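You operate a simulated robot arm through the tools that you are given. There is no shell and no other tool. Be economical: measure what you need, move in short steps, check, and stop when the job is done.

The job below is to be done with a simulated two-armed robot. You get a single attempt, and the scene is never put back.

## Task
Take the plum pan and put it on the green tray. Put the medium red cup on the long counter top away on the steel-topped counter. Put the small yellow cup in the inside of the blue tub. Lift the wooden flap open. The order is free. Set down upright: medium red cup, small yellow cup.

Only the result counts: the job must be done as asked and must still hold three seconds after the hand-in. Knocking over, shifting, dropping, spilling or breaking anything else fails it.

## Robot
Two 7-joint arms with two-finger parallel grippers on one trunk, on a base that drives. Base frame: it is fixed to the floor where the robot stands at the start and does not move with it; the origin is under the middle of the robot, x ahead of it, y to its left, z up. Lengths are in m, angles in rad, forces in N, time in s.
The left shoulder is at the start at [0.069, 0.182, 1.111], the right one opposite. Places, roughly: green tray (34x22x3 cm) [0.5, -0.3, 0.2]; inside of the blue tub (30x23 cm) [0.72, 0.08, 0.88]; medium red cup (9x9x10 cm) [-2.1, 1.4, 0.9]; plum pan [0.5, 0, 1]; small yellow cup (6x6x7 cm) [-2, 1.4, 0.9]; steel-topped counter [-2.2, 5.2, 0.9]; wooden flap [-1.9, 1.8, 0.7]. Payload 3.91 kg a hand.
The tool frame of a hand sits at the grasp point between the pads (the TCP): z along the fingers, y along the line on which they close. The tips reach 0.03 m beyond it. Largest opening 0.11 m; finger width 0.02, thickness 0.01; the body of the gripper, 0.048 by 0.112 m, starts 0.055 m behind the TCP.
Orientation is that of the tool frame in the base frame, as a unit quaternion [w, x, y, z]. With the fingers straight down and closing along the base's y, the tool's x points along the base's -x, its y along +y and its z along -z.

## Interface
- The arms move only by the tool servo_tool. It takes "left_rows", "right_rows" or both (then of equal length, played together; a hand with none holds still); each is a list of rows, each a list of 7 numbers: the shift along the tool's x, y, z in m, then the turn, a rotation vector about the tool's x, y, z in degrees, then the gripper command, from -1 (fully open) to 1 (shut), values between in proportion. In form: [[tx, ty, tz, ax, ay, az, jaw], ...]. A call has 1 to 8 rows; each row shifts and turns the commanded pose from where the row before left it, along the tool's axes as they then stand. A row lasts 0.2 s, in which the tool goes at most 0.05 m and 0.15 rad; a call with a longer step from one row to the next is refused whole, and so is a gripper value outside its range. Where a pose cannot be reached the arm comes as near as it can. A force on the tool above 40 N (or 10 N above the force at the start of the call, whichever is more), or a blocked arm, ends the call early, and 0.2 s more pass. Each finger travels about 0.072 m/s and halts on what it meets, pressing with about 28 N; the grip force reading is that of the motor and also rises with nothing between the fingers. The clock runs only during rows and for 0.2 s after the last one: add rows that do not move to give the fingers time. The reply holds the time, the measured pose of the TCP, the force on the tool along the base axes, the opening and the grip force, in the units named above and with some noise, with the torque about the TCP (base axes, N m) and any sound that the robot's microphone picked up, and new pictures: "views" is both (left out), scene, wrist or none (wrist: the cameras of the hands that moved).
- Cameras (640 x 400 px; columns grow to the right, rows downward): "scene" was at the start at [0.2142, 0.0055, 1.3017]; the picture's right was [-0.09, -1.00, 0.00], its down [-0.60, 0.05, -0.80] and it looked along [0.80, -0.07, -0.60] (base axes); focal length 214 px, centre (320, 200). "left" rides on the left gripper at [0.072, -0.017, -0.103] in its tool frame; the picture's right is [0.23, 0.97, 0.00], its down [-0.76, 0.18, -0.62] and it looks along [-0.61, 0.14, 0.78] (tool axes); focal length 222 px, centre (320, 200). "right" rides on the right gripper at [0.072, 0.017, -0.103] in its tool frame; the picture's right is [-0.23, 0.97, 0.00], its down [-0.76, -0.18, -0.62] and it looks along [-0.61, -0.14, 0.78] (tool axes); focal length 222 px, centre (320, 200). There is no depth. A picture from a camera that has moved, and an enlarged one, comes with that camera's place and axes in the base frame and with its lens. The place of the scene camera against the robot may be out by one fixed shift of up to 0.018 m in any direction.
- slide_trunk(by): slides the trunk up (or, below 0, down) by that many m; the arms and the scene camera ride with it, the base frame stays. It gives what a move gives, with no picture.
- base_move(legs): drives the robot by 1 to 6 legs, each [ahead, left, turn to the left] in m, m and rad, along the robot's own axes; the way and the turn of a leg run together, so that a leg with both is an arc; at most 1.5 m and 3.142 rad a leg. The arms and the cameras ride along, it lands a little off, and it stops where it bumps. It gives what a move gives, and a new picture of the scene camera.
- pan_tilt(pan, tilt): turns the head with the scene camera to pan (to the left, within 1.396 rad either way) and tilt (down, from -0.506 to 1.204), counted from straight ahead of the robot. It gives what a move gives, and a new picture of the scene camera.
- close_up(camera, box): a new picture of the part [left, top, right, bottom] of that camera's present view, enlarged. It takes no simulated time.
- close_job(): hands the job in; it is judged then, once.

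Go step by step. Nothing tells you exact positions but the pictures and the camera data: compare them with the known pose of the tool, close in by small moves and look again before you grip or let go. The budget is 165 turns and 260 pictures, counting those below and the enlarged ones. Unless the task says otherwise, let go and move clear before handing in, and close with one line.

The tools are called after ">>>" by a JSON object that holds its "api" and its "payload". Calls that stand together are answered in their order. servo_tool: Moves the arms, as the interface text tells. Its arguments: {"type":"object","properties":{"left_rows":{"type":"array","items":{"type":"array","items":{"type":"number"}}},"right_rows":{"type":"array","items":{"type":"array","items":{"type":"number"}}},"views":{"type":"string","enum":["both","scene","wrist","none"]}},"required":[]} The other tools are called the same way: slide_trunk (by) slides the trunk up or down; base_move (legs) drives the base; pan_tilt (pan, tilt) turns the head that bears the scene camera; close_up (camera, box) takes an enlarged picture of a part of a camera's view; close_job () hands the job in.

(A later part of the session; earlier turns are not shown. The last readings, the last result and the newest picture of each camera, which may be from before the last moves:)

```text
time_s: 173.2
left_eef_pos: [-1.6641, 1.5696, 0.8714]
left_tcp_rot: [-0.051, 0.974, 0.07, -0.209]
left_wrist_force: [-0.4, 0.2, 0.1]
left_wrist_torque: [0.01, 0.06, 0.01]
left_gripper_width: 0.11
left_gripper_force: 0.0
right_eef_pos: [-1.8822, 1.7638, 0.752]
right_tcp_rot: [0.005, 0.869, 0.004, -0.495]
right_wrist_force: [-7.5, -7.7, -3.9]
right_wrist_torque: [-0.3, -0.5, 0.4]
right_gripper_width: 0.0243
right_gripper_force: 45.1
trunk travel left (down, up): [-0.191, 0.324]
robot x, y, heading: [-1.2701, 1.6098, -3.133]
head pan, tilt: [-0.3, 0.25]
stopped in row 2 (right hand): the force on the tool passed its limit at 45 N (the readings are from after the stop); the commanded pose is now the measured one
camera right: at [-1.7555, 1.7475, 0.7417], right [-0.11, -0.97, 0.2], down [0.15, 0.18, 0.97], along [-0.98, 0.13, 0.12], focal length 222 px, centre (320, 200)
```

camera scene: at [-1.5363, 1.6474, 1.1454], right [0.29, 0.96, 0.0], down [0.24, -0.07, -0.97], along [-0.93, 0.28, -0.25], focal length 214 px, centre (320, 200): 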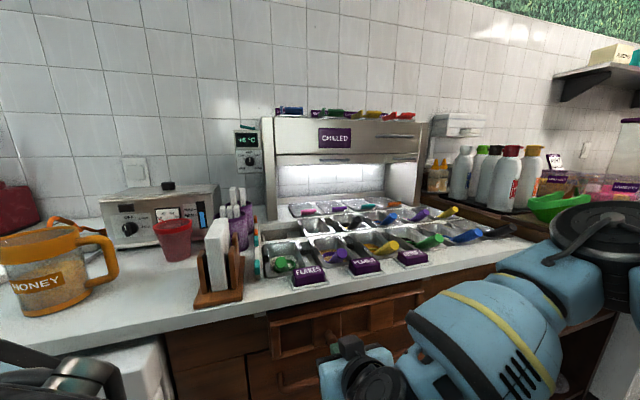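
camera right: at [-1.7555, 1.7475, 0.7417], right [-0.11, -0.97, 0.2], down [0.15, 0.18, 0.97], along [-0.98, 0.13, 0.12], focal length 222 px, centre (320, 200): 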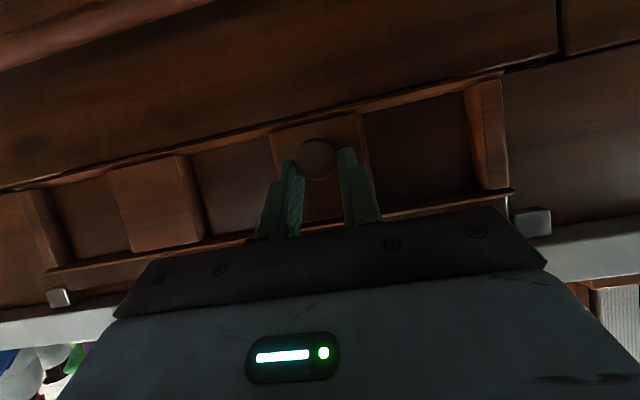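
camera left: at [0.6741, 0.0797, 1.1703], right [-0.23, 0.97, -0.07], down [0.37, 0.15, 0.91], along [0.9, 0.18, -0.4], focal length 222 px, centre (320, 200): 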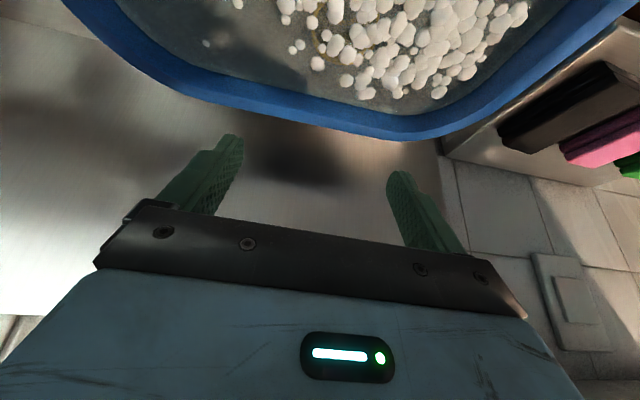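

It doesn't slide toward +y. I'll try −y.

>>> {"api": "servo_tool", "payload": {"right_rows": [[0, 0.008, 0, 0, 0, 0, 1], [0, 0.01, 0, 0, 0, 0, 1], [0, 0.012, 0, 0, 0, 0, 1], [0, 0, 0, 0, 0, 0, 1]], "views": "wrist"}}

```text
time_s: 173.8
left_eef_pos: [-1.6615, 1.5722, 0.8735]
left_tcp_rot: [-0.052, 0.974, 0.066, -0.212]
left_wrist_force: [0.6, -1.7, -0.4]
left_wrist_torque: [-0.03, 0.01, -0.04]
left_gripper_width: 0.1101
left_gripper_force: 0.0
right_eef_pos: [-1.8814, 1.764, 0.7508]
right_tcp_rot: [-0.011, 0.868, -0.01, -0.497]
right_wrist_force: [7.3, 7.5, 3.3]
right_wrist_torque: [0.15, 0.57, -0.24]
right_gripper_width: 0.0241
right_gripper_force: 44.8
trunk travel left (down, up): [-0.191, 0.324]
robot x, y, heading: [-1.2686, 1.6089, -3.134]
head pan, tilt: [-0.3, 0.25]
stopped in row 2 (right hand): the force on the tool passed its limit at 45 N (the readings are from after the stop); the commanded pose is now the measured one
camera right: at [-1.7563, 1.7422, 0.741], right [-0.14, -0.97, 0.19], down [0.16, 0.17, 0.97], along [-0.98, 0.17, 0.13], focal length 222 px, centre (320, 200)
```

right: 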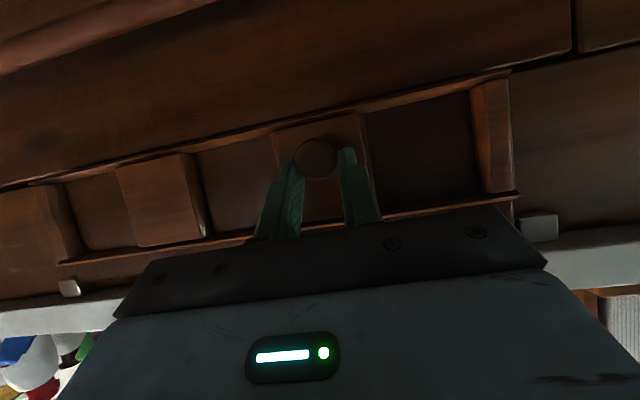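

The knob is rigid sideways. Comparing the pictures from the first pull, the whole framed piece did move out with the hand before it slipped, so it is the flap. With the deeper grip I'll follow the hinge arc and turn the hand with it.

>>> {"api": "servo_tool", "payload": {"right_rows": [[0.0035, 0, -0.014, 0, 4, 0, 1], [0.0012, 0, -0.0158, 0, 5, 0, 1], [0, 0, 0, 0, 0, 0, 1]]}}

```text
time_s: 174.6
left_eef_pos: [-1.6629, 1.5734, 0.8728]
left_tcp_rot: [-0.051, 0.974, 0.067, -0.21]
left_wrist_force: [0.8, 0.1, -0.5]
left_wrist_torque: [-0.01, 0.0, 0.02]
left_gripper_width: 0.1099
left_gripper_force: 0.1
right_eef_pos: [-1.8592, 1.7622, 0.7656]
right_tcp_rot: [-0.009, 0.902, -0.011, -0.431]
right_wrist_force: [-29.0, 15.8, 18.3]
right_wrist_torque: [0.29, 0.2, -0.22]
right_gripper_width: 0.0243
right_gripper_force: 45.0
trunk travel left (down, up): [-0.191, 0.324]
robot x, y, heading: [-1.2689, 1.6051, -3.137]
head pan, tilt: [-0.3, 0.25]
camera scene: at [-1.537, 1.6497, 1.1453], right [0.29, 0.96, 0.0], down [0.24, -0.07, -0.97], along [-0.93, 0.28, -0.25], focal length 214 px, centre (320, 200)
camera right: at [-1.7335, 1.7416, 0.7745], right [-0.17, -0.97, 0.17], down [0.01, 0.17, 0.99], along [-0.99, 0.17, -0.02], focal length 222 px, centre (320, 200)
```

scene: 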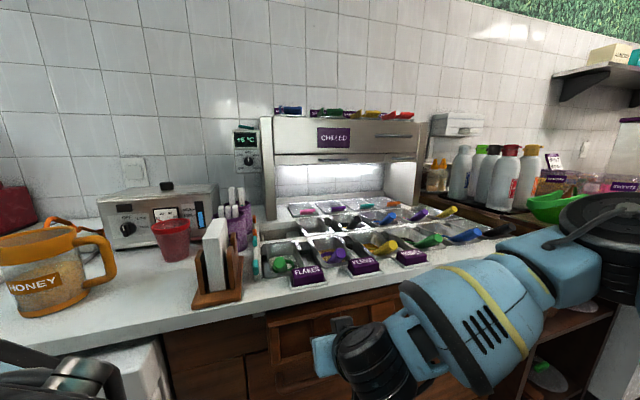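
right: 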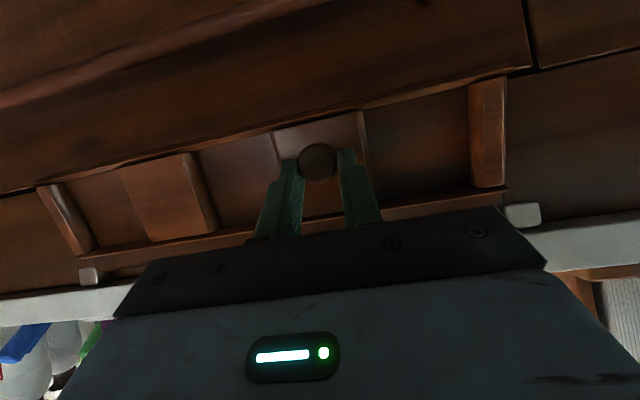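

The whole flap is rotating with the hand (about 24° now) and the grip holds at 2.43 cm. The path needs a bit more lift, so I'll continue with an adjusted arc.

>>> {"api": "servo_tool", "payload": {"right_rows": [[-0.0078, 0, -0.0127, 0, 7, 0, 1], [-0.005, 0, -0.0131, 0, 7, 0, 1], [0, 0, 0, 0, 0, 0, 1]]}}

```text
time_s: 175.4
left_eef_pos: [-1.6638, 1.5728, 0.8718]
left_tcp_rot: [-0.052, 0.974, 0.066, -0.209]
left_wrist_force: [-0.1, 0.4, -0.1]
left_wrist_torque: [-0.01, 0.01, -0.03]
left_gripper_width: 0.1101
left_gripper_force: 0.0
right_eef_pos: [-1.8474, 1.7627, 0.7885]
right_tcp_rot: [-0.008, 0.95, -0.01, -0.312]
right_wrist_force: [-25.8, 17.8, -1.0]
right_wrist_torque: [0.45, -0.39, -0.11]
right_gripper_width: 0.0242
right_gripper_force: 45.1
trunk travel left (down, up): [-0.191, 0.324]
robot x, y, heading: [-1.2686, 1.6106, -3.136]
head pan, tilt: [-0.3, 0.25]
camera scene: at [-1.5381, 1.65, 1.1448], right [0.29, 0.96, 0.0], down [0.24, -0.07, -0.97], along [-0.93, 0.28, -0.25], focal length 214 px, centre (320, 200)
camera right: at [-1.7284, 1.7422, 0.8282], right [-0.21, -0.97, 0.13], down [-0.24, 0.18, 0.96], along [-0.95, 0.17, -0.27], focal length 222 px, centre (320, 200)
```

scene: 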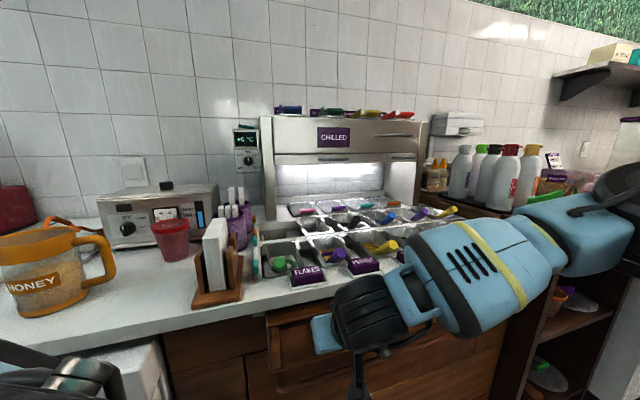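
right: 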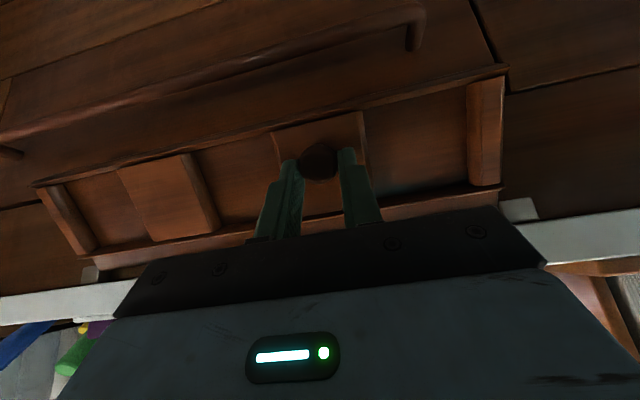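

The flap now stands out visibly, at about 46°. I'll continue up the arc.

>>> {"api": "servo_tool", "payload": {"right_rows": [[-0.0067, 0, -0.0142, 0, 6, 0, 1], [-0.0071, 0, -0.0123, 0, 5, 0, 1], [0, 0, 0, 0, 0, 0, 1]]}}

```text
time_s: 176.2
left_eef_pos: [-1.6644, 1.5734, 0.8717]
left_tcp_rot: [-0.05, 0.974, 0.067, -0.21]
left_wrist_force: [1.1, -0.4, -1.2]
left_wrist_torque: [0.0, -0.02, -0.01]
left_gripper_width: 0.11
left_gripper_force: 0.1
right_eef_pos: [-1.8412, 1.7623, 0.8156]
right_tcp_rot: [-0.007, 0.976, -0.008, -0.216]
right_wrist_force: [-1.2, 17.2, -16.9]
right_wrist_torque: [0.36, -1.36, -0.15]
right_gripper_width: 0.0244
right_gripper_force: 45.0
trunk travel left (down, up): [-0.191, 0.324]
robot x, y, heading: [-1.2716, 1.6075, -3.138]
head pan, tilt: [-0.3, 0.25]
camera scene: at [-1.5369, 1.6504, 1.145], right [0.29, 0.96, 0.0], down [0.24, -0.07, -0.97], along [-0.93, 0.28, -0.25], focal length 214 px, centre (320, 200)
camera right: at [-1.7321, 1.7427, 0.8778], right [-0.23, -0.97, 0.09], down [-0.42, 0.18, 0.89], along [-0.88, 0.16, -0.45], focal length 222 px, centre (320, 200)
```

scene: 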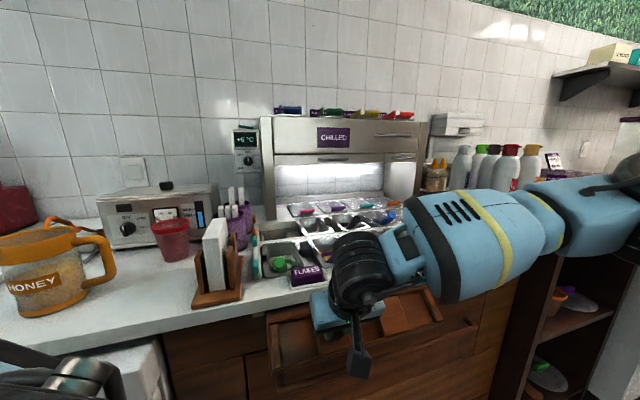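
right: 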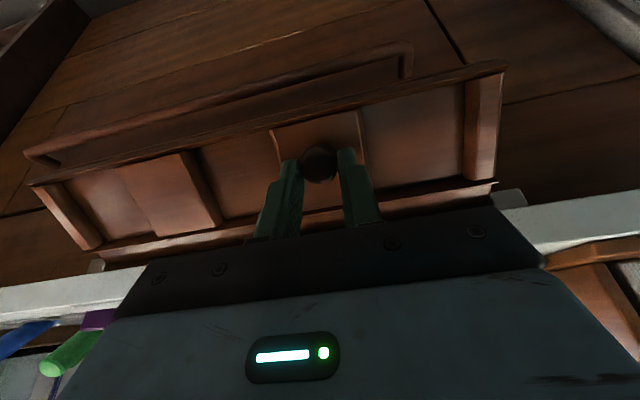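

About 72° open. I'll continue past horizontal if it lets me.

>>> {"api": "servo_tool", "payload": {"right_rows": [[-0.01, 0, -0.0138, 0, 5, 0, 1], [-0.0095, 0, -0.011, 0, 5, 0, 1], [0, 0, 0, 0, 0, 0, 1]]}}

```text
time_s: 177.0
left_eef_pos: [-1.6602, 1.5735, 0.8734]
left_tcp_rot: [-0.051, 0.974, 0.067, -0.212]
left_wrist_force: [0.5, -0.2, -1.1]
left_wrist_torque: [0.07, -0.06, 0.01]
left_gripper_width: 0.1098
left_gripper_force: 0.0
right_eef_pos: [-1.8487, 1.7626, 0.8493]
right_tcp_rot: [-0.007, 0.991, -0.01, -0.133]
right_wrist_force: [23.2, 19.0, -9.2]
right_wrist_torque: [0.51, -1.71, -0.11]
right_gripper_width: 0.0244
right_gripper_force: 45.4
trunk travel left (down, up): [-0.191, 0.324]
robot x, y, heading: [-1.2686, 1.6109, -3.139]
head pan, tilt: [-0.3, 0.25]
camera scene: at [-1.5341, 1.6505, 1.1459], right [0.29, 0.96, 0.0], down [0.23, -0.07, -0.97], along [-0.93, 0.28, -0.25], focal length 214 px, centre (320, 200)
camera right: at [-1.7516, 1.7425, 0.9293], right [-0.24, -0.97, 0.05], down [-0.57, 0.18, 0.8], along [-0.79, 0.17, -0.59], focal length 222 px, centre (320, 200)
```

scene: 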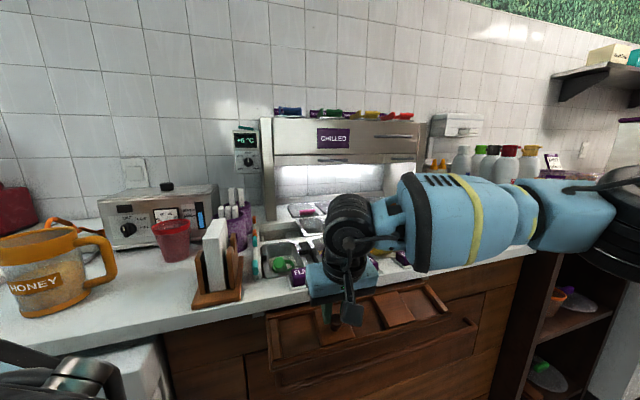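
right: 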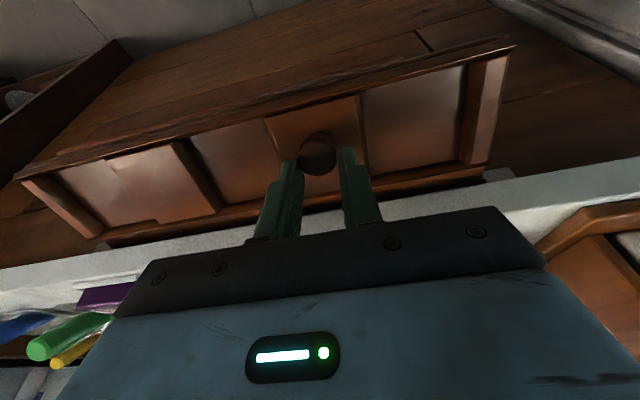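

The flap is at about 95°, roughly horizontal. I'll release the knob, withdraw, and see whether it stays up.

>>> {"api": "servo_tool", "payload": {"right_rows": [[0, 0, 0, 0, 0, 0, 0.2], [0, 0, 0, 0, 0, 0, 0], [0, 0, 0, 0, 0, 0, 0]], "views": "wrist"}}

```text
time_s: 177.8
left_eef_pos: [-1.6615, 1.5715, 0.8728]
left_tcp_rot: [-0.052, 0.974, 0.067, -0.211]
left_wrist_force: [-0.4, -0.6, 0.6]
left_wrist_torque: [0.02, -0.01, 0.03]
left_gripper_width: 0.1101
left_gripper_force: 0.1
right_eef_pos: [-1.8508, 1.7588, 0.851]
right_tcp_rot: [-0.004, 0.991, -0.009, -0.137]
right_wrist_force: [-5.6, -3.4, 16.1]
right_wrist_torque: [0.38, 0.15, 0.18]
right_gripper_width: 0.0535
right_gripper_force: 0.1
trunk travel left (down, up): [-0.191, 0.324]
robot x, y, heading: [-1.2695, 1.6075, -3.141]
head pan, tilt: [-0.3, 0.25]
camera right: at [-1.7531, 1.7387, 0.9307], right [-0.24, -0.97, 0.06], down [-0.56, 0.18, 0.81], along [-0.79, 0.16, -0.59], focal length 222 px, centre (320, 200)
```

right: 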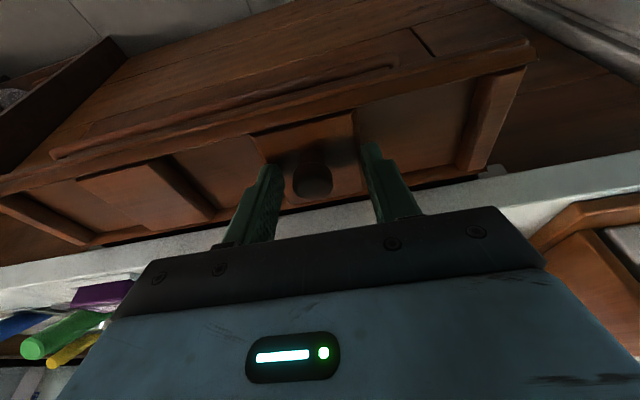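

On release the flap sprang up a bit further against the fingers, so it seems to hold open by itself. I'll withdraw the hand upward.

>>> {"api": "servo_tool", "payload": {"right_rows": [[0, 0, -0.015, 0, 0, 0, -0.1], [0, 0, -0.03, 0, 0, 0, -0.1], [0, 0, -0.04, 0, 0, 0, -0.1], [0.02, 0, -0.035, 0, 0, 0, -0.1], [0.03, 0, -0.02, 0, 0, 0, -0.1]]}}

>>> {"api": "close_up", "payload": {"camera": "scene", "box": [220, 220, 480, 382]}}

```text
time_s: 179.0
left_eef_pos: [-1.6612, 1.572, 0.872]
left_tcp_rot: [-0.052, 0.974, 0.066, -0.211]
left_wrist_force: [-0.6, -0.4, -0.3]
left_wrist_torque: [0.02, -0.02, -0.03]
left_gripper_width: 0.1098
left_gripper_force: 0.1
right_eef_pos: [-1.7634, 1.7562, 0.9716]
right_tcp_rot: [-0.005, 0.991, -0.009, -0.135]
right_wrist_force: [0.4, 0.1, 0.2]
right_wrist_torque: [-0.02, -0.03, -0.01]
right_gripper_width: 0.0605
right_gripper_force: 0.0
trunk travel left (down, up): [-0.191, 0.324]
robot x, y, heading: [-1.2691, 1.6102, -3.135]
head pan, tilt: [-0.3, 0.25]
camera scene: at [-1.535, 1.6484, 1.1457], right [0.29, 0.96, 0.0], down [0.24, -0.07, -0.97], along [-0.93, 0.28, -0.25], focal length 214 px, centre (320, 200)
camera right: at [-1.666, 1.7366, 1.0523], right [-0.24, -0.97, 0.05], down [-0.56, 0.18, 0.81], along [-0.79, 0.16, -0.59], focal length 222 px, centre (320, 200)
```

scene: 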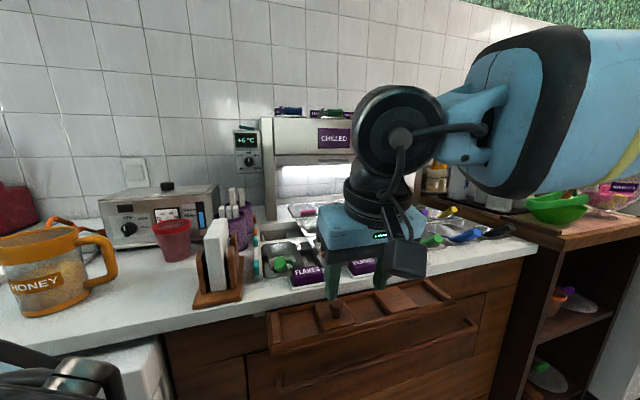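
right: 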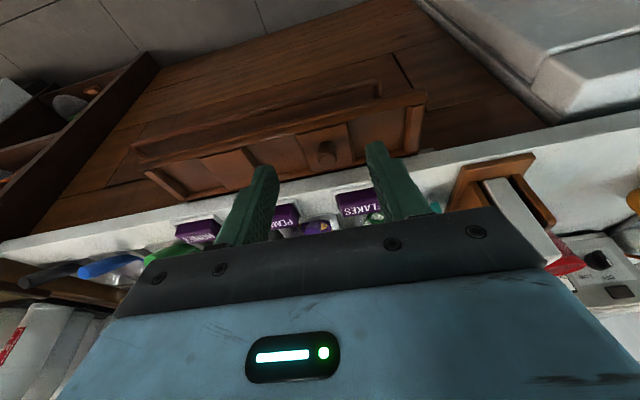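

```text
2.46 times, centred on (350, 301) of scene
camera zoom: at [-1.535, 1.6484, 1.1457], right [0.29, 0.96, 0.0], down [0.24, -0.07, -0.97], along [-0.93, 0.28, -0.25], focal length 528 px, centre (246, -49)
```

zoom: 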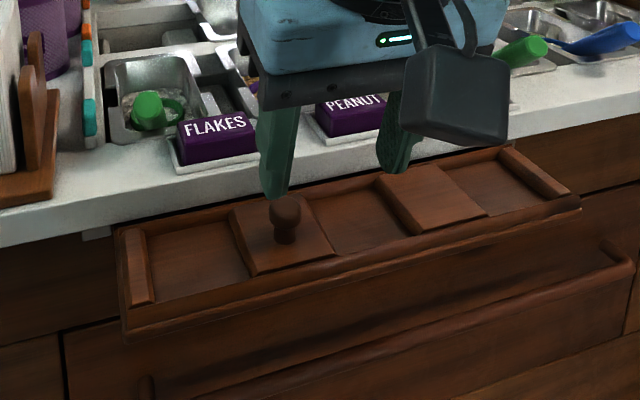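

The flap stays up with the knob pointing skyward, so that's done. Now the red cup: I'll pull the right arm back, raise the trunk and shift left in front of the cup.

>>> {"api": "servo_tool", "payload": {"right_rows": [[0.03, -0.01, -0.02, 0, 0, 0, -0.5], [0.03, -0.01, -0.02, 0, 0, 0, -1], [0.03, -0.01, -0.02, 0, 0, 0, -1], [0.03, -0.01, -0.02, 0, 5, 0, -1], [0.03, -0.01, -0.02, 0, 5, 0, -1]], "views": "none"}}

>>> {"api": "slide_trunk", "payload": {"by": 0.22}}

>>> {"api": "base_move", "payload": {"legs": [[0, 0.13, 0]]}}

>>> {"api": "pan_tilt", "payload": {"pan": -0.1, "tilt": 0.5}}

```text
time_s: 180.2
left_eef_pos: [-1.6619, 1.5724, 0.8735]
left_tcp_rot: [-0.052, 0.974, 0.066, -0.21]
left_wrist_force: [0.0, 0.7, 0.0]
left_wrist_torque: [0.0, 0.03, 0.0]
left_gripper_width: 0.1101
left_gripper_force: 0.3
right_eef_pos: [-1.5919, 1.8022, 1.0323]
right_tcp_rot: [-0.004, 0.999, -0.01, -0.048]
right_wrist_force: [-12.7, 7.2, -13.6]
right_wrist_torque: [-0.52, 0.22, 0.58]
right_gripper_width: 0.1098
right_gripper_force: 0.0
trunk travel left (down, up): [-0.191, 0.324]
robot x, y, heading: [-1.2723, 1.608, -3.139]
head pan, tilt: [-0.3, 0.25]
```

```text
time_s: 182.6
left_eef_pos: [-1.6629, 1.5715, 1.0915]
left_tcp_rot: [-0.053, 0.974, 0.066, -0.211]
left_wrist_force: [0.4, 0.0, -0.3]
left_wrist_torque: [0.02, 0.04, -0.01]
left_gripper_width: 0.1101
left_gripper_force: 0.1
right_eef_pos: [-1.5926, 1.8036, 1.2503]
right_tcp_rot: [-0.004, 0.999, -0.01, -0.048]
right_wrist_force: [-0.3, -0.7, 0.3]
right_wrist_torque: [0.0, 0.03, -0.03]
right_gripper_width: 0.1098
right_gripper_force: 0.1
trunk travel left (down, up): [-0.411, 0.104]
robot x, y, heading: [-1.2688, 1.6063, -3.14]
head pan, tilt: [-0.3, 0.25]
```

```text
time_s: 184.3
left_eef_pos: [-1.6613, 1.4415, 1.0925]
left_tcp_rot: [-0.053, 0.974, 0.066, -0.211]
left_wrist_force: [0.0, -0.1, 0.1]
left_wrist_torque: [0.01, -0.03, -0.01]
left_gripper_width: 0.1103
left_gripper_force: 0.0
right_eef_pos: [-1.5922, 1.6722, 1.2505]
right_tcp_rot: [-0.004, 0.999, -0.01, -0.049]
right_wrist_force: [0.0, 0.2, 1.0]
right_wrist_torque: [0.01, -0.03, -0.02]
right_gripper_width: 0.1101
right_gripper_force: 0.0
trunk travel left (down, up): [-0.411, 0.104]
robot x, y, heading: [-1.2711, 1.4733, -3.137]
head pan, tilt: [-0.3, 0.25]
camera scene: at [-1.4644, 1.5175, 1.378], right [0.29, 0.96, 0.0], down [0.24, -0.07, -0.97], along [-0.93, 0.28, -0.25], focal length 214 px, centre (320, 200)
```

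scene: 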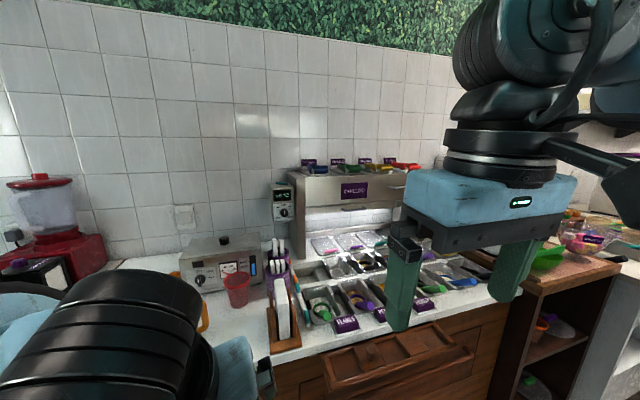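

```text
time_s: 185.1
left_eef_pos: [-1.6616, 1.4408, 1.0928]
left_tcp_rot: [-0.052, 0.974, 0.066, -0.211]
left_wrist_force: [-0.1, -0.2, -0.3]
left_wrist_torque: [0.01, 0.02, 0.0]
left_gripper_width: 0.1099
left_gripper_force: 0.0
right_eef_pos: [-1.5929, 1.673, 1.2503]
right_tcp_rot: [-0.004, 0.999, -0.009, -0.048]
right_wrist_force: [0.2, -0.1, -0.9]
right_wrist_torque: [-0.05, -0.02, 0.03]
right_gripper_width: 0.1104
right_gripper_force: 0.1
trunk travel left (down, up): [-0.411, 0.104]
robot x, y, heading: [-1.2707, 1.4768, -3.137]
head pan, tilt: [-0.099, 0.499]
camera scene: at [-1.4656, 1.4992, 1.3549], right [0.1, 1.0, 0.0], down [0.48, -0.05, -0.88], along [-0.87, 0.08, -0.48], focal length 214 px, centre (320, 200)
```

scene: 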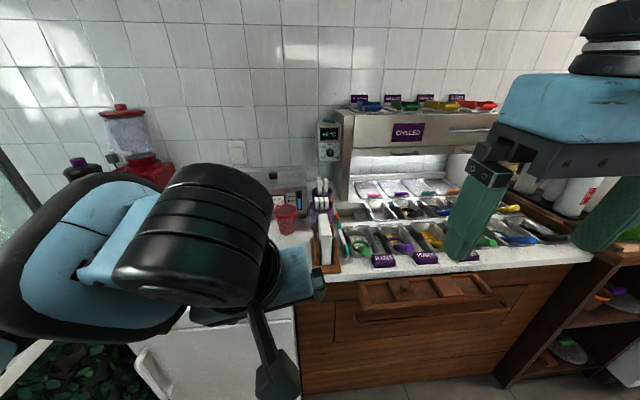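

I can see the red cup behind the left hand. I'll straighten the left hand's orientation, drive 19 cm closer and look with its wrist camera.

>>> {"api": "servo_tool", "payload": {"left_rows": [[0, 0, -0.01, -1.9, -3.1, 4.4, -1], [0, 0, -0.01, -1.9, -3.1, 4.4, -1], [0, 0, 0, 0, 0, 0, -1]], "views": "none"}}

>>> {"api": "base_move", "payload": {"legs": [[0.19, 0, 0]]}}

>>> {"api": "close_up", "payload": {"camera": "left", "box": [0, 0, 640, 400]}}

```text
time_s: 185.9
left_eef_pos: [-1.6522, 1.44, 1.1107]
left_tcp_rot: [0.001, 0.965, 0.001, -0.263]
left_wrist_force: [-0.6, 0.0, 0.1]
left_wrist_torque: [0.01, -0.01, 0.01]
left_gripper_width: 0.1098
left_gripper_force: 0.0
right_eef_pos: [-1.5927, 1.6718, 1.252]
right_tcp_rot: [-0.004, 0.999, -0.009, -0.048]
right_wrist_force: [-0.1, -0.4, 0.1]
right_wrist_torque: [-0.02, 0.02, 0.03]
right_gripper_width: 0.1102
right_gripper_force: 0.2
trunk travel left (down, up): [-0.411, 0.104]
robot x, y, heading: [-1.2677, 1.4759, -3.139]
head pan, tilt: [-0.099, 0.499]
```

```text
time_s: 187.5
left_eef_pos: [-1.8417, 1.4404, 1.1104]
left_tcp_rot: [-0.001, 0.964, -0.001, -0.264]
left_wrist_force: [0.2, 0.8, -0.3]
left_wrist_torque: [0.01, -0.02, -0.02]
left_gripper_width: 0.1099
left_gripper_force: 0.0
right_eef_pos: [-1.7801, 1.6725, 1.2507]
right_tcp_rot: [-0.004, 0.999, -0.012, -0.048]
right_wrist_force: [-1.1, 0.6, -0.2]
right_wrist_torque: [-0.01, -0.02, 0.06]
right_gripper_width: 0.11
right_gripper_force: 0.1
trunk travel left (down, up): [-0.411, 0.104]
robot x, y, heading: [-1.4571, 1.4748, 3.144]
head pan, tilt: [-0.099, 0.499]
camera scene: at [-1.655, 1.4995, 1.3549], right [0.1, 0.99, 0.0], down [0.48, -0.05, -0.88], along [-0.87, 0.09, -0.48], focal length 214 px, centre (320, 200)
```

scene: 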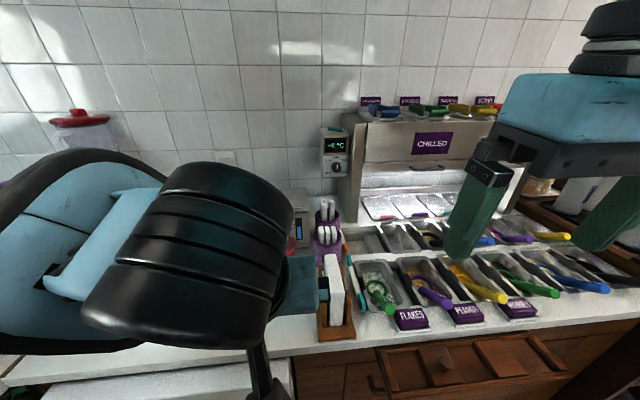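

```text
1.00 times, centred on (320, 200) of left (not enlarged: the box is as wide or as high as the picture)
camera zoom: at [-1.7266, 1.4581, 1.1629], right [0.19, -0.97, -0.12], down [-0.34, -0.18, 0.92], along [-0.92, -0.14, -0.36], focal length 222 px, centre (320, 200)
```

zoom: 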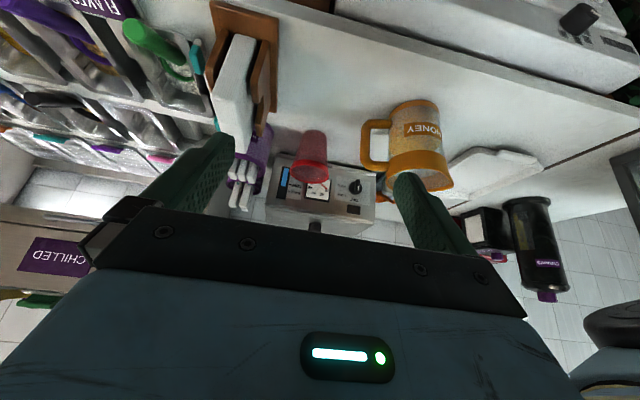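

The red cup measures to [−2.13, 1.424] with its rim at about 0.95, a purple holder on one side and the jug on the other. I'll drive 5 cm closer and move over it.

>>> {"api": "base_move", "payload": {"legs": [[0.05, 0, 0]]}}

>>> {"api": "servo_tool", "payload": {"left_rows": [[-0.0228, 0.0032, 0.032, 0, 0, 0, -0.64], [-0.0228, 0.0032, 0.032, 0, 0, 0, -0.64], [-0.0228, 0.0032, 0.032, 0, 0, 0, -0.64], [-0.0228, 0.0032, 0.032, 0, 0, 0, -0.64], [-0.0228, 0.0032, 0.032, 0, 0, 0, -0.64], [0, 0, 0, 0, 0, 0, -0.64]]}}

```text
time_s: 188.4
left_eef_pos: [-1.8911, 1.4418, 1.1102]
left_tcp_rot: [0.0, 0.965, -0.001, -0.264]
left_wrist_force: [0.0, 0.6, 0.1]
left_wrist_torque: [0.02, 0.0, 0.0]
left_gripper_width: 0.1099
left_gripper_force: 0.1
right_eef_pos: [-1.83, 1.6737, 1.2511]
right_tcp_rot: [-0.004, 0.999, -0.011, -0.048]
right_wrist_force: [-0.8, 0.8, 0.6]
right_wrist_torque: [-0.01, -0.03, -0.01]
right_gripper_width: 0.1106
right_gripper_force: 0.0
trunk travel left (down, up): [-0.411, 0.104]
robot x, y, heading: [-1.5079, 1.4797, 3.137]
head pan, tilt: [-0.099, 0.499]
camera scene: at [-1.7041, 1.4997, 1.355], right [0.1, 0.99, 0.0], down [0.48, -0.05, -0.88], along [-0.87, 0.09, -0.48], focal length 214 px, centre (320, 200)
```

scene: 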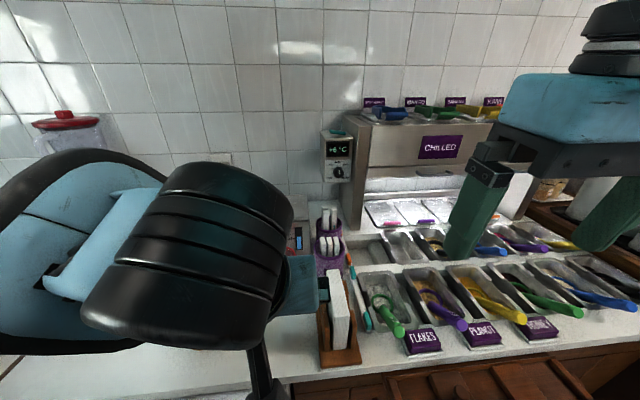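

```text
time_s: 189.8
left_eef_pos: [-2.0686, 1.4274, 1.0286]
left_tcp_rot: [0.0, 0.964, -0.002, -0.265]
left_wrist_force: [-0.6, -0.5, -0.2]
left_wrist_torque: [-0.03, 0.01, 0.02]
left_gripper_width: 0.0903
left_gripper_force: 0.0
right_eef_pos: [-1.8293, 1.6741, 1.2516]
right_tcp_rot: [-0.003, 0.999, -0.012, -0.049]
right_wrist_force: [-0.1, 0.4, -0.2]
right_wrist_torque: [-0.01, -0.02, -0.01]
right_gripper_width: 0.11
right_gripper_force: 0.0
trunk travel left (down, up): [-0.411, 0.104]
robot x, y, heading: [-1.5071, 1.4814, 3.144]
head pan, tilt: [-0.099, 0.499]
camera scene: at [-1.7036, 1.4997, 1.355], right [0.1, 0.99, 0.0], down [0.48, -0.05, -0.88], along [-0.87, 0.09, -0.48], focal length 214 px, centre (320, 200)
camera left: at [-1.9542, 1.4447, 1.0814], right [0.19, -0.97, -0.12], down [-0.34, -0.18, 0.92], along [-0.92, -0.14, -0.36], focal length 222 px, centre (320, 200)
```

scene: 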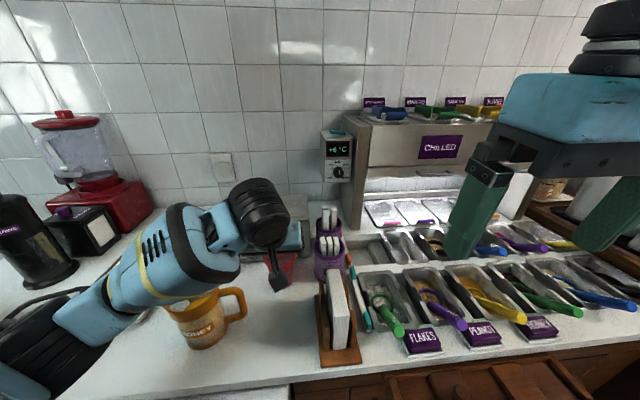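
left: 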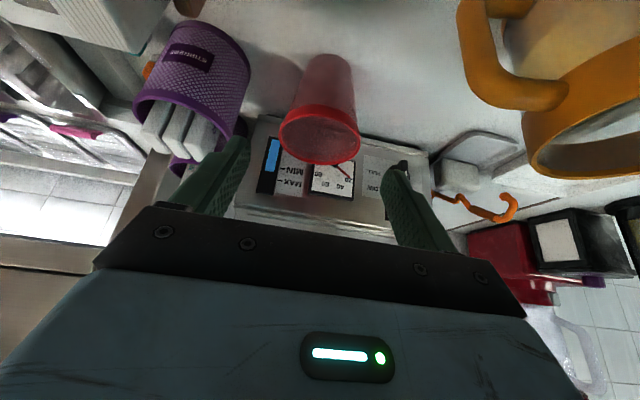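

Two views give the red cup's rim centre as [−2.114, 1.428, 0.957], about 7 cm across. Descending to straddle it.

>>> {"api": "servo_tool", "payload": {"left_rows": [[0.0036, 0, 0.0295, 0, 0, 0, -0.64], [0.0036, 0, 0.0295, 0, 0, 0, -0.64], [0.0036, 0, 0.0295, 0, 0, 0, -0.64], [0.0036, 0, 0.0295, 0, 0, 0, -0.64], [0, 0, 0, 0, 0, 0, -0.64]], "views": "wrist"}}

```text
time_s: 191.0
left_eef_pos: [-2.1166, 1.4273, 0.9211]
left_tcp_rot: [0.0, 0.965, -0.001, -0.264]
left_wrist_force: [-0.1, 0.4, -0.1]
left_wrist_torque: [0.0, -0.01, 0.02]
left_gripper_width: 0.0903
left_gripper_force: 0.0
right_eef_pos: [-1.8301, 1.6726, 1.2513]
right_tcp_rot: [-0.004, 0.999, -0.012, -0.047]
right_wrist_force: [-0.3, 0.3, -1.0]
right_wrist_torque: [-0.03, 0.01, 0.0]
right_gripper_width: 0.1099
right_gripper_force: 0.1
trunk travel left (down, up): [-0.411, 0.104]
robot x, y, heading: [-1.5039, 1.4759, 3.139]
head pan, tilt: [-0.099, 0.499]
camera left: at [-2.0015, 1.4442, 0.9743], right [0.19, -0.97, -0.12], down [-0.34, -0.18, 0.92], along [-0.92, -0.14, -0.36], focal length 222 px, centre (320, 200)
```

left: 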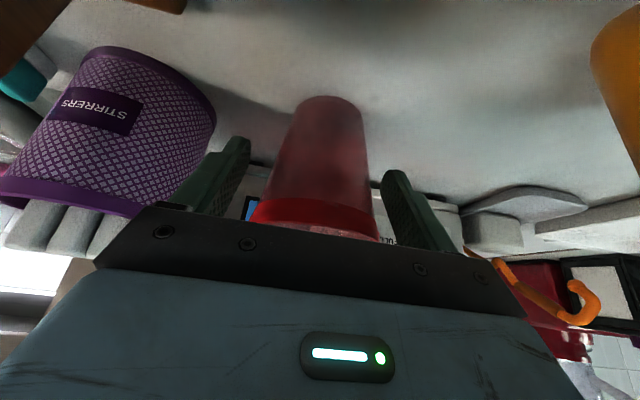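

The cup is centred between the pads. Closing and lifting.

>>> {"api": "servo_tool", "payload": {"left_rows": [[0, 0, 0, 0, 0, 0, -0.2], [0, 0, 0, 0, 0, 0, 0.5], [0, 0, 0, 0, 0, 0, 1], [0, 0, 0, 0, 0, 0, 1]], "views": "wrist"}}

```text
time_s: 192.0
left_eef_pos: [-2.118, 1.4267, 0.9223]
left_tcp_rot: [0.0, 0.964, -0.002, -0.264]
left_wrist_force: [0.6, 0.1, -0.5]
left_wrist_torque: [0.02, -0.02, 0.03]
left_gripper_width: 0.0661
left_gripper_force: 28.4
right_eef_pos: [-1.8297, 1.6736, 1.2508]
right_tcp_rot: [-0.004, 0.999, -0.012, -0.047]
right_wrist_force: [-1.5, 0.0, 0.4]
right_wrist_torque: [-0.01, 0.02, -0.02]
right_gripper_width: 0.1099
right_gripper_force: 0.2
trunk travel left (down, up): [-0.411, 0.104]
robot x, y, heading: [-1.506, 1.4772, 3.137]
head pan, tilt: [-0.099, 0.499]
camera left: at [-2.0015, 1.4442, 0.9744], right [0.19, -0.97, -0.12], down [-0.34, -0.18, 0.92], along [-0.92, -0.14, -0.36], focal length 222 px, centre (320, 200)
```

left: 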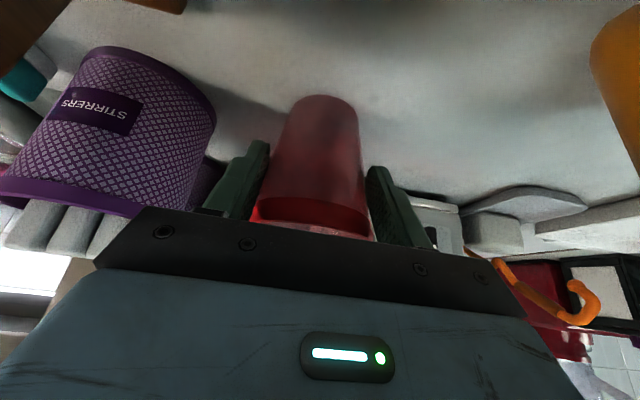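

Gripped at 6.6 cm. Lifting straight up.

>>> {"api": "servo_tool", "payload": {"left_rows": [[-0.01, 0, -0.017, 0, 0, 0, 1], [-0.0184, 0, -0.031, 0, 0, 0, 1], [-0.0184, 0, -0.031, 0, 0, 0, 1], [-0.0184, 0, -0.031, 0, 0, 0, 1], [-0.0184, 0, -0.031, 0, 0, 0, 1], [-0.0184, 0, -0.031, 0, 0, 0, 1], [0, 0, 0, 0, 0, 0, 1]]}}

```text
time_s: 193.6
left_eef_pos: [-2.1184, 1.4259, 1.1226]
left_tcp_rot: [-0.001, 0.965, 0.0, -0.264]
left_wrist_force: [0.9, -0.3, -0.3]
left_wrist_torque: [-0.02, -0.03, -0.02]
left_gripper_width: 0.0658
left_gripper_force: 27.7
right_eef_pos: [-1.831, 1.6739, 1.2507]
right_tcp_rot: [-0.004, 0.999, -0.013, -0.048]
right_wrist_force: [0.3, -0.4, 0.3]
right_wrist_torque: [-0.01, 0.01, -0.01]
right_gripper_width: 0.11
right_gripper_force: 0.0
trunk travel left (down, up): [-0.411, 0.104]
robot x, y, heading: [-1.5087, 1.4774, 3.144]
head pan, tilt: [-0.099, 0.499]
camera scene: at [-1.7044, 1.4999, 1.3548], right [0.1, 0.99, 0.0], down [0.48, -0.05, -0.88], along [-0.87, 0.09, -0.48], focal length 214 px, centre (320, 200)
camera left: at [-2.0032, 1.4428, 1.1746], right [0.19, -0.97, -0.12], down [-0.34, -0.18, 0.92], along [-0.92, -0.14, -0.36], focal length 222 px, centre (320, 200)
```

scene: 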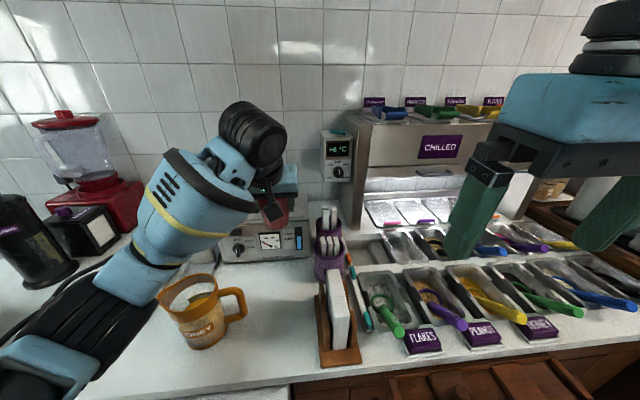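
left: 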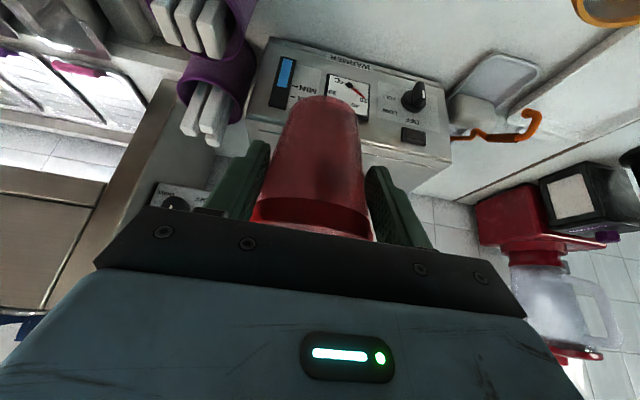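

The red cup is held upright. I'll back off into the aisle, face +y, drive up it and look at the far counters.

>>> {"api": "base_move", "payload": {"legs": [[-0.62, 0, 0], [0, 0, -1.57], [1.4, 0, 0]]}}

>>> {"api": "pan_tilt", "payload": {"pan": 0.5, "tilt": 0.3}}

```text
time_s: 207.4
left_eef_pos: [-0.9886, 3.48, 1.1222]
left_tcp_rot: [-0.185, 0.687, -0.677, -0.188]
left_wrist_force: [0.5, -0.2, -0.2]
left_wrist_torque: [0.02, -0.02, 0.03]
left_gripper_width: 0.0639
left_gripper_force: 28.0
right_eef_pos: [-0.737, 3.1949, 1.2496]
right_tcp_rot: [0.037, -0.703, 0.71, 0.031]
right_wrist_force: [-0.4, -0.5, 0.6]
right_wrist_torque: [0.02, -0.02, 0.01]
right_gripper_width: 0.1098
right_gripper_force: 0.1
trunk travel left (down, up): [-0.411, 0.104]
robot x, y, heading: [-0.9288, 2.8718, 1.587]
head pan, tilt: [-0.099, 0.499]
camera scene: at [-0.9176, 3.0839, 1.3549], right [1.0, -0.08, 0.0], down [-0.04, -0.48, -0.88], along [0.07, 0.87, -0.48], focal length 214 px, centre (320, 200)
```

scene: 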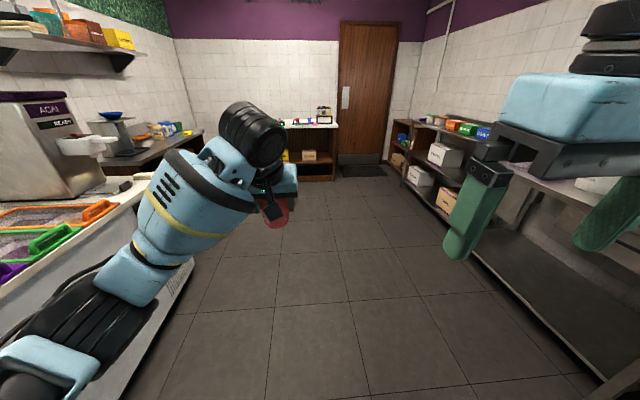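

```text
time_s: 208.4
left_eef_pos: [-0.989, 3.4802, 1.1226]
left_tcp_rot: [-0.185, 0.687, -0.678, -0.187]
left_wrist_force: [0.7, -0.3, -0.2]
left_wrist_torque: [-0.03, 0.03, -0.03]
left_gripper_width: 0.0639
left_gripper_force: 27.6
right_eef_pos: [-0.7363, 3.196, 1.2503]
right_tcp_rot: [0.036, -0.704, 0.709, 0.03]
right_wrist_force: [0.1, 0.2, 0.0]
right_wrist_torque: [0.01, -0.02, 0.02]
right_gripper_width: 0.1096
right_gripper_force: 0.0
trunk travel left (down, up): [-0.411, 0.104]
robot x, y, heading: [-0.9233, 2.8714, 1.583]
head pan, tilt: [0.499, 0.3]
camera scene: at [-0.9711, 3.0746, 1.3732], right [0.87, 0.49, 0.0], down [0.15, -0.26, -0.96], along [-0.47, 0.83, -0.3], focal length 214 px, centre (320, 200)
```

scene: 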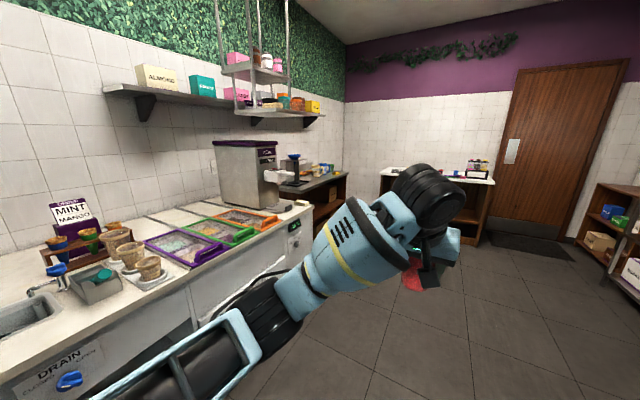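

The steel-topped counter is in the far-left corner, past the smoothie machine. I'll enlarge it.

>>> {"api": "close_up", "payload": {"camera": "scene", "box": [200, 110, 500, 260]}}

>>> {"api": "base_move", "payload": {"legs": [[1.2, 0, 0]]}}

```text
2.13 times, centred on (350, 185) of scene
camera zoom: at [-0.9711, 3.0746, 1.3732], right [0.87, 0.49, 0.0], down [0.15, -0.26, -0.96], along [-0.47, 0.83, -0.3], focal length 458 px, centre (256, 232)
```

zoom: 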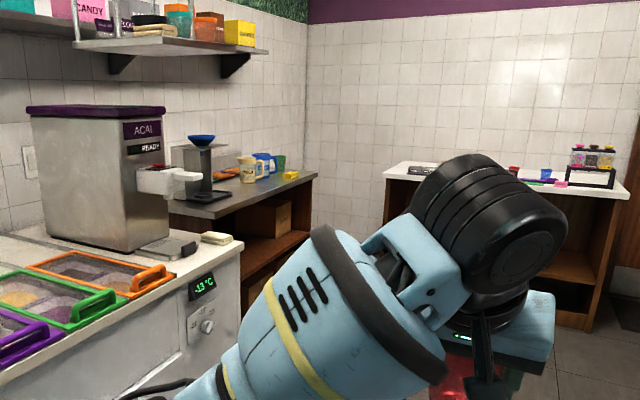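

```text
time_s: 214.5
left_eef_pos: [-1.0243, 4.6955, 1.1214]
left_tcp_rot: [-0.184, 0.691, -0.673, -0.189]
left_wrist_force: [0.5, -0.4, 0.0]
left_wrist_torque: [-0.04, 0.01, 0.01]
left_gripper_width: 0.0637
left_gripper_force: 28.0
right_eef_pos: [-0.7677, 4.4148, 1.2504]
right_tcp_rot: [-0.036, 0.708, -0.704, -0.032]
right_wrist_force: [-0.1, -0.5, 0.3]
right_wrist_torque: [-0.01, -0.02, -0.01]
right_gripper_width: 0.11
right_gripper_force: 0.0
trunk travel left (down, up): [-0.411, 0.104]
robot x, y, heading: [-0.955, 4.0883, 1.599]
head pan, tilt: [0.499, 0.3]
camera scene: at [-1.0006, 4.29, 1.3733], right [0.86, 0.5, 0.0], down [0.15, -0.26, -0.96], along [-0.48, 0.83, -0.3], focal length 214 px, centre (320, 200)
```

scene: 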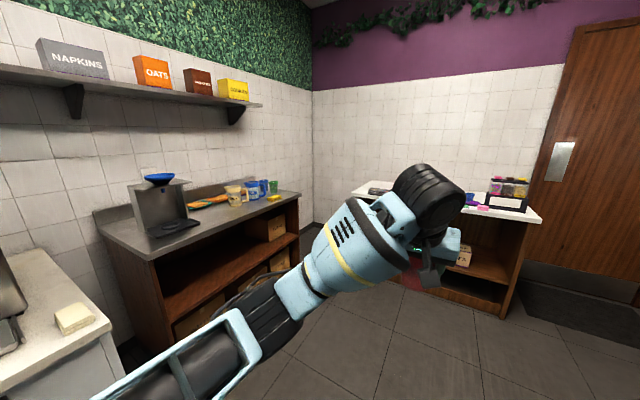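

The steel counter's front edge is at x≈−1.99, from y 4.6 to 5.68, with a machine, a board and some cups on it. I'll enlarge to find a clear spot.

>>> {"api": "close_up", "payload": {"camera": "scene", "box": [90, 160, 310, 280]}}

>>> {"api": "base_move", "payload": {"legs": [[0, 0, 1.54]]}}

```text
2.91 times, centred on (200, 220) of scene
camera zoom: at [-1.0006, 4.29, 1.3733], right [0.86, 0.5, 0.0], down [0.15, -0.26, -0.96], along [-0.48, 0.83, -0.3], focal length 624 px, centre (669, 142)
```

zoom: 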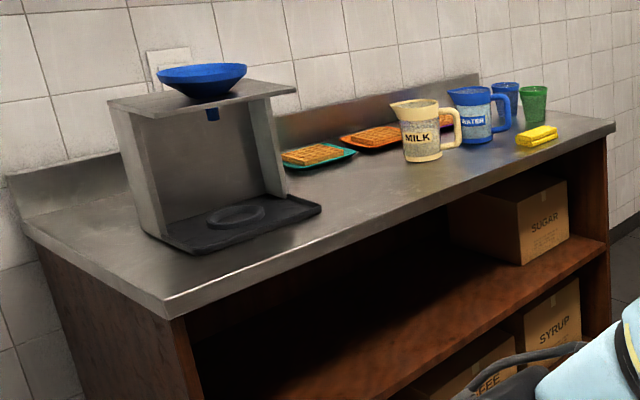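

```text
time_s: 218.6
left_eef_pos: [-1.5653, 4.0539, 1.1209]
left_tcp_rot: [-0.004, 0.964, -0.015, -0.265]
left_wrist_force: [0.8, 1.0, -0.4]
left_wrist_torque: [0.04, -0.01, -0.01]
left_gripper_width: 0.0628
left_gripper_force: 28.2
right_eef_pos: [-1.2712, 4.293, 1.2519]
right_tcp_rot: [-0.005, 0.998, -0.027, -0.048]
right_wrist_force: [0.6, 0.1, -1.3]
right_wrist_torque: [0.01, 0.01, -0.02]
right_gripper_width: 0.11
right_gripper_force: 0.1
trunk travel left (down, up): [-0.411, 0.104]
robot x, y, heading: [-0.952, 4.0884, 3.109]
head pan, tilt: [0.499, 0.3]
camera scene: at [-1.1428, 4.0613, 1.3733], right [-0.45, 0.89, 0.0], down [0.26, 0.13, -0.96], along [-0.85, -0.43, -0.3], focal length 214 px, centre (320, 200)
```

scene: 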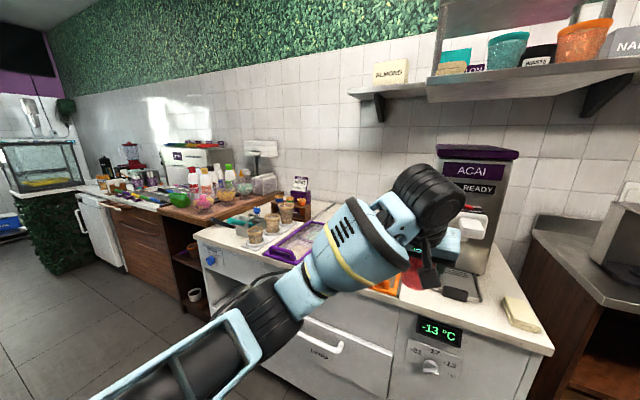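

The clear spot is about [−2.12, 5.09], between the machine tray and the milk jug. I'll strafe right along the aisle to line up.

>>> {"api": "base_move", "payload": {"legs": [[0, -1.03, 0.03]]}}

>>> {"api": "pan_tilt", "payload": {"pan": 0.0, "tilt": 0.45}}

>>> {"api": "close_up", "payload": {"camera": "left", "box": [0, 0, 640, 400]}}

```text
time_s: 228.0
left_eef_pos: [-1.5505, 5.0635, 1.122]
left_tcp_rot: [0.001, 0.965, 0.002, -0.263]
left_wrist_force: [-0.3, -0.4, -1.1]
left_wrist_torque: [0.01, -0.03, -0.01]
left_gripper_width: 0.0623
left_gripper_force: 28.3
right_eef_pos: [-1.2629, 5.312, 1.2507]
right_tcp_rot: [-0.004, 0.999, -0.01, -0.048]
right_wrist_force: [-0.3, -0.1, -0.4]
right_wrist_torque: [-0.02, 0.06, -0.01]
right_gripper_width: 0.1099
right_gripper_force: 0.1
trunk travel left (down, up): [-0.411, 0.104]
robot x, y, heading: [-0.9396, 5.1142, -3.138]
head pan, tilt: [0.499, 0.3]
camera scene: at [-1.1273, 5.0852, 1.3733], right [-0.48, 0.88, 0.0], down [0.26, 0.14, -0.96], along [-0.84, -0.46, -0.3], focal length 214 px, centre (320, 200)
```

scene: 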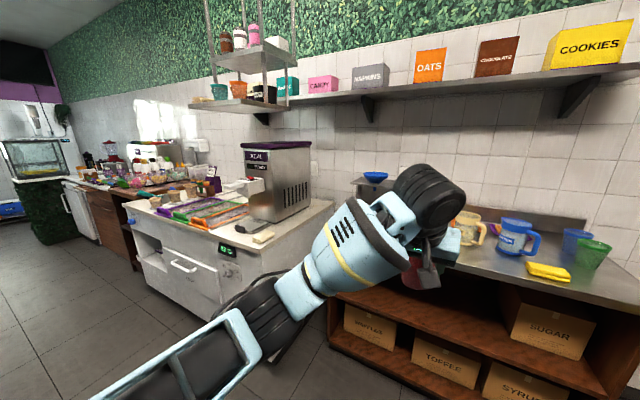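

```text
time_s: 228.9
left_eef_pos: [-1.5512, 5.0622, 1.1216]
left_tcp_rot: [0.001, 0.965, 0.001, -0.263]
left_wrist_force: [0.0, 0.5, -1.0]
left_wrist_torque: [-0.01, -0.01, -0.01]
left_gripper_width: 0.0624
left_gripper_force: 27.9
right_eef_pos: [-1.2633, 5.3115, 1.2506]
right_tcp_rot: [-0.004, 0.999, -0.01, -0.047]
right_wrist_force: [-0.8, -0.5, -0.4]
right_wrist_torque: [0.02, 0.01, -0.01]
right_gripper_width: 0.1102
right_gripper_force: 0.0
trunk travel left (down, up): [-0.411, 0.104]
robot x, y, heading: [-0.9387, 5.1199, -3.144]
head pan, tilt: [0.0, 0.45]
camera scene: at [-1.1373, 5.1297, 1.3594], right [0.0, 1.0, 0.0], down [0.43, 0.0, -0.9], along [-0.9, 0.0, -0.43], focal length 214 px, centre (320, 200)
```

scene: 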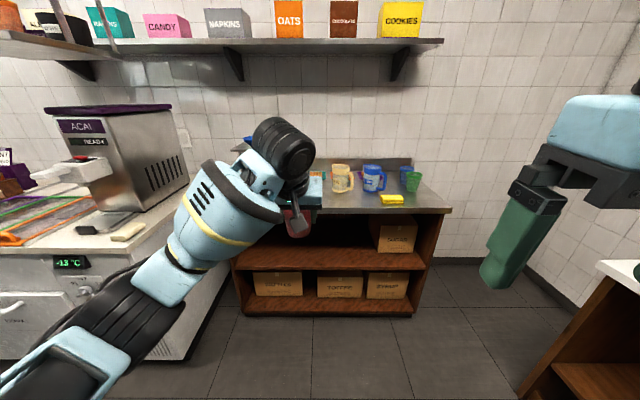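

```text
1.00 times, centred on (320, 200) of left (not enlarged: the box is as wide or as high as the picture)
camera zoom: at [-1.4346, 5.0803, 1.1745], right [0.2, -0.97, -0.12], down [-0.34, -0.18, 0.92], along [-0.92, -0.14, -0.36], focal length 222 px, centre (320, 200)
```

zoom: 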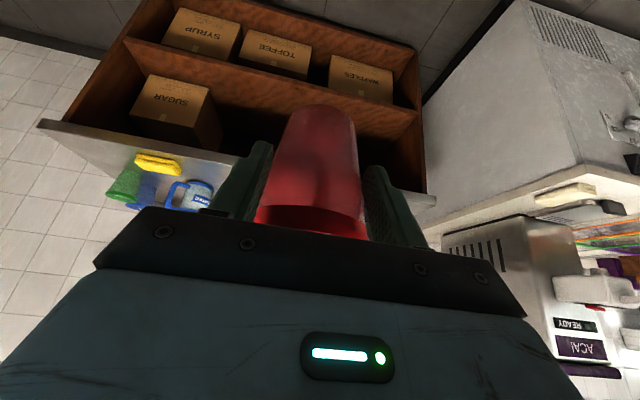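

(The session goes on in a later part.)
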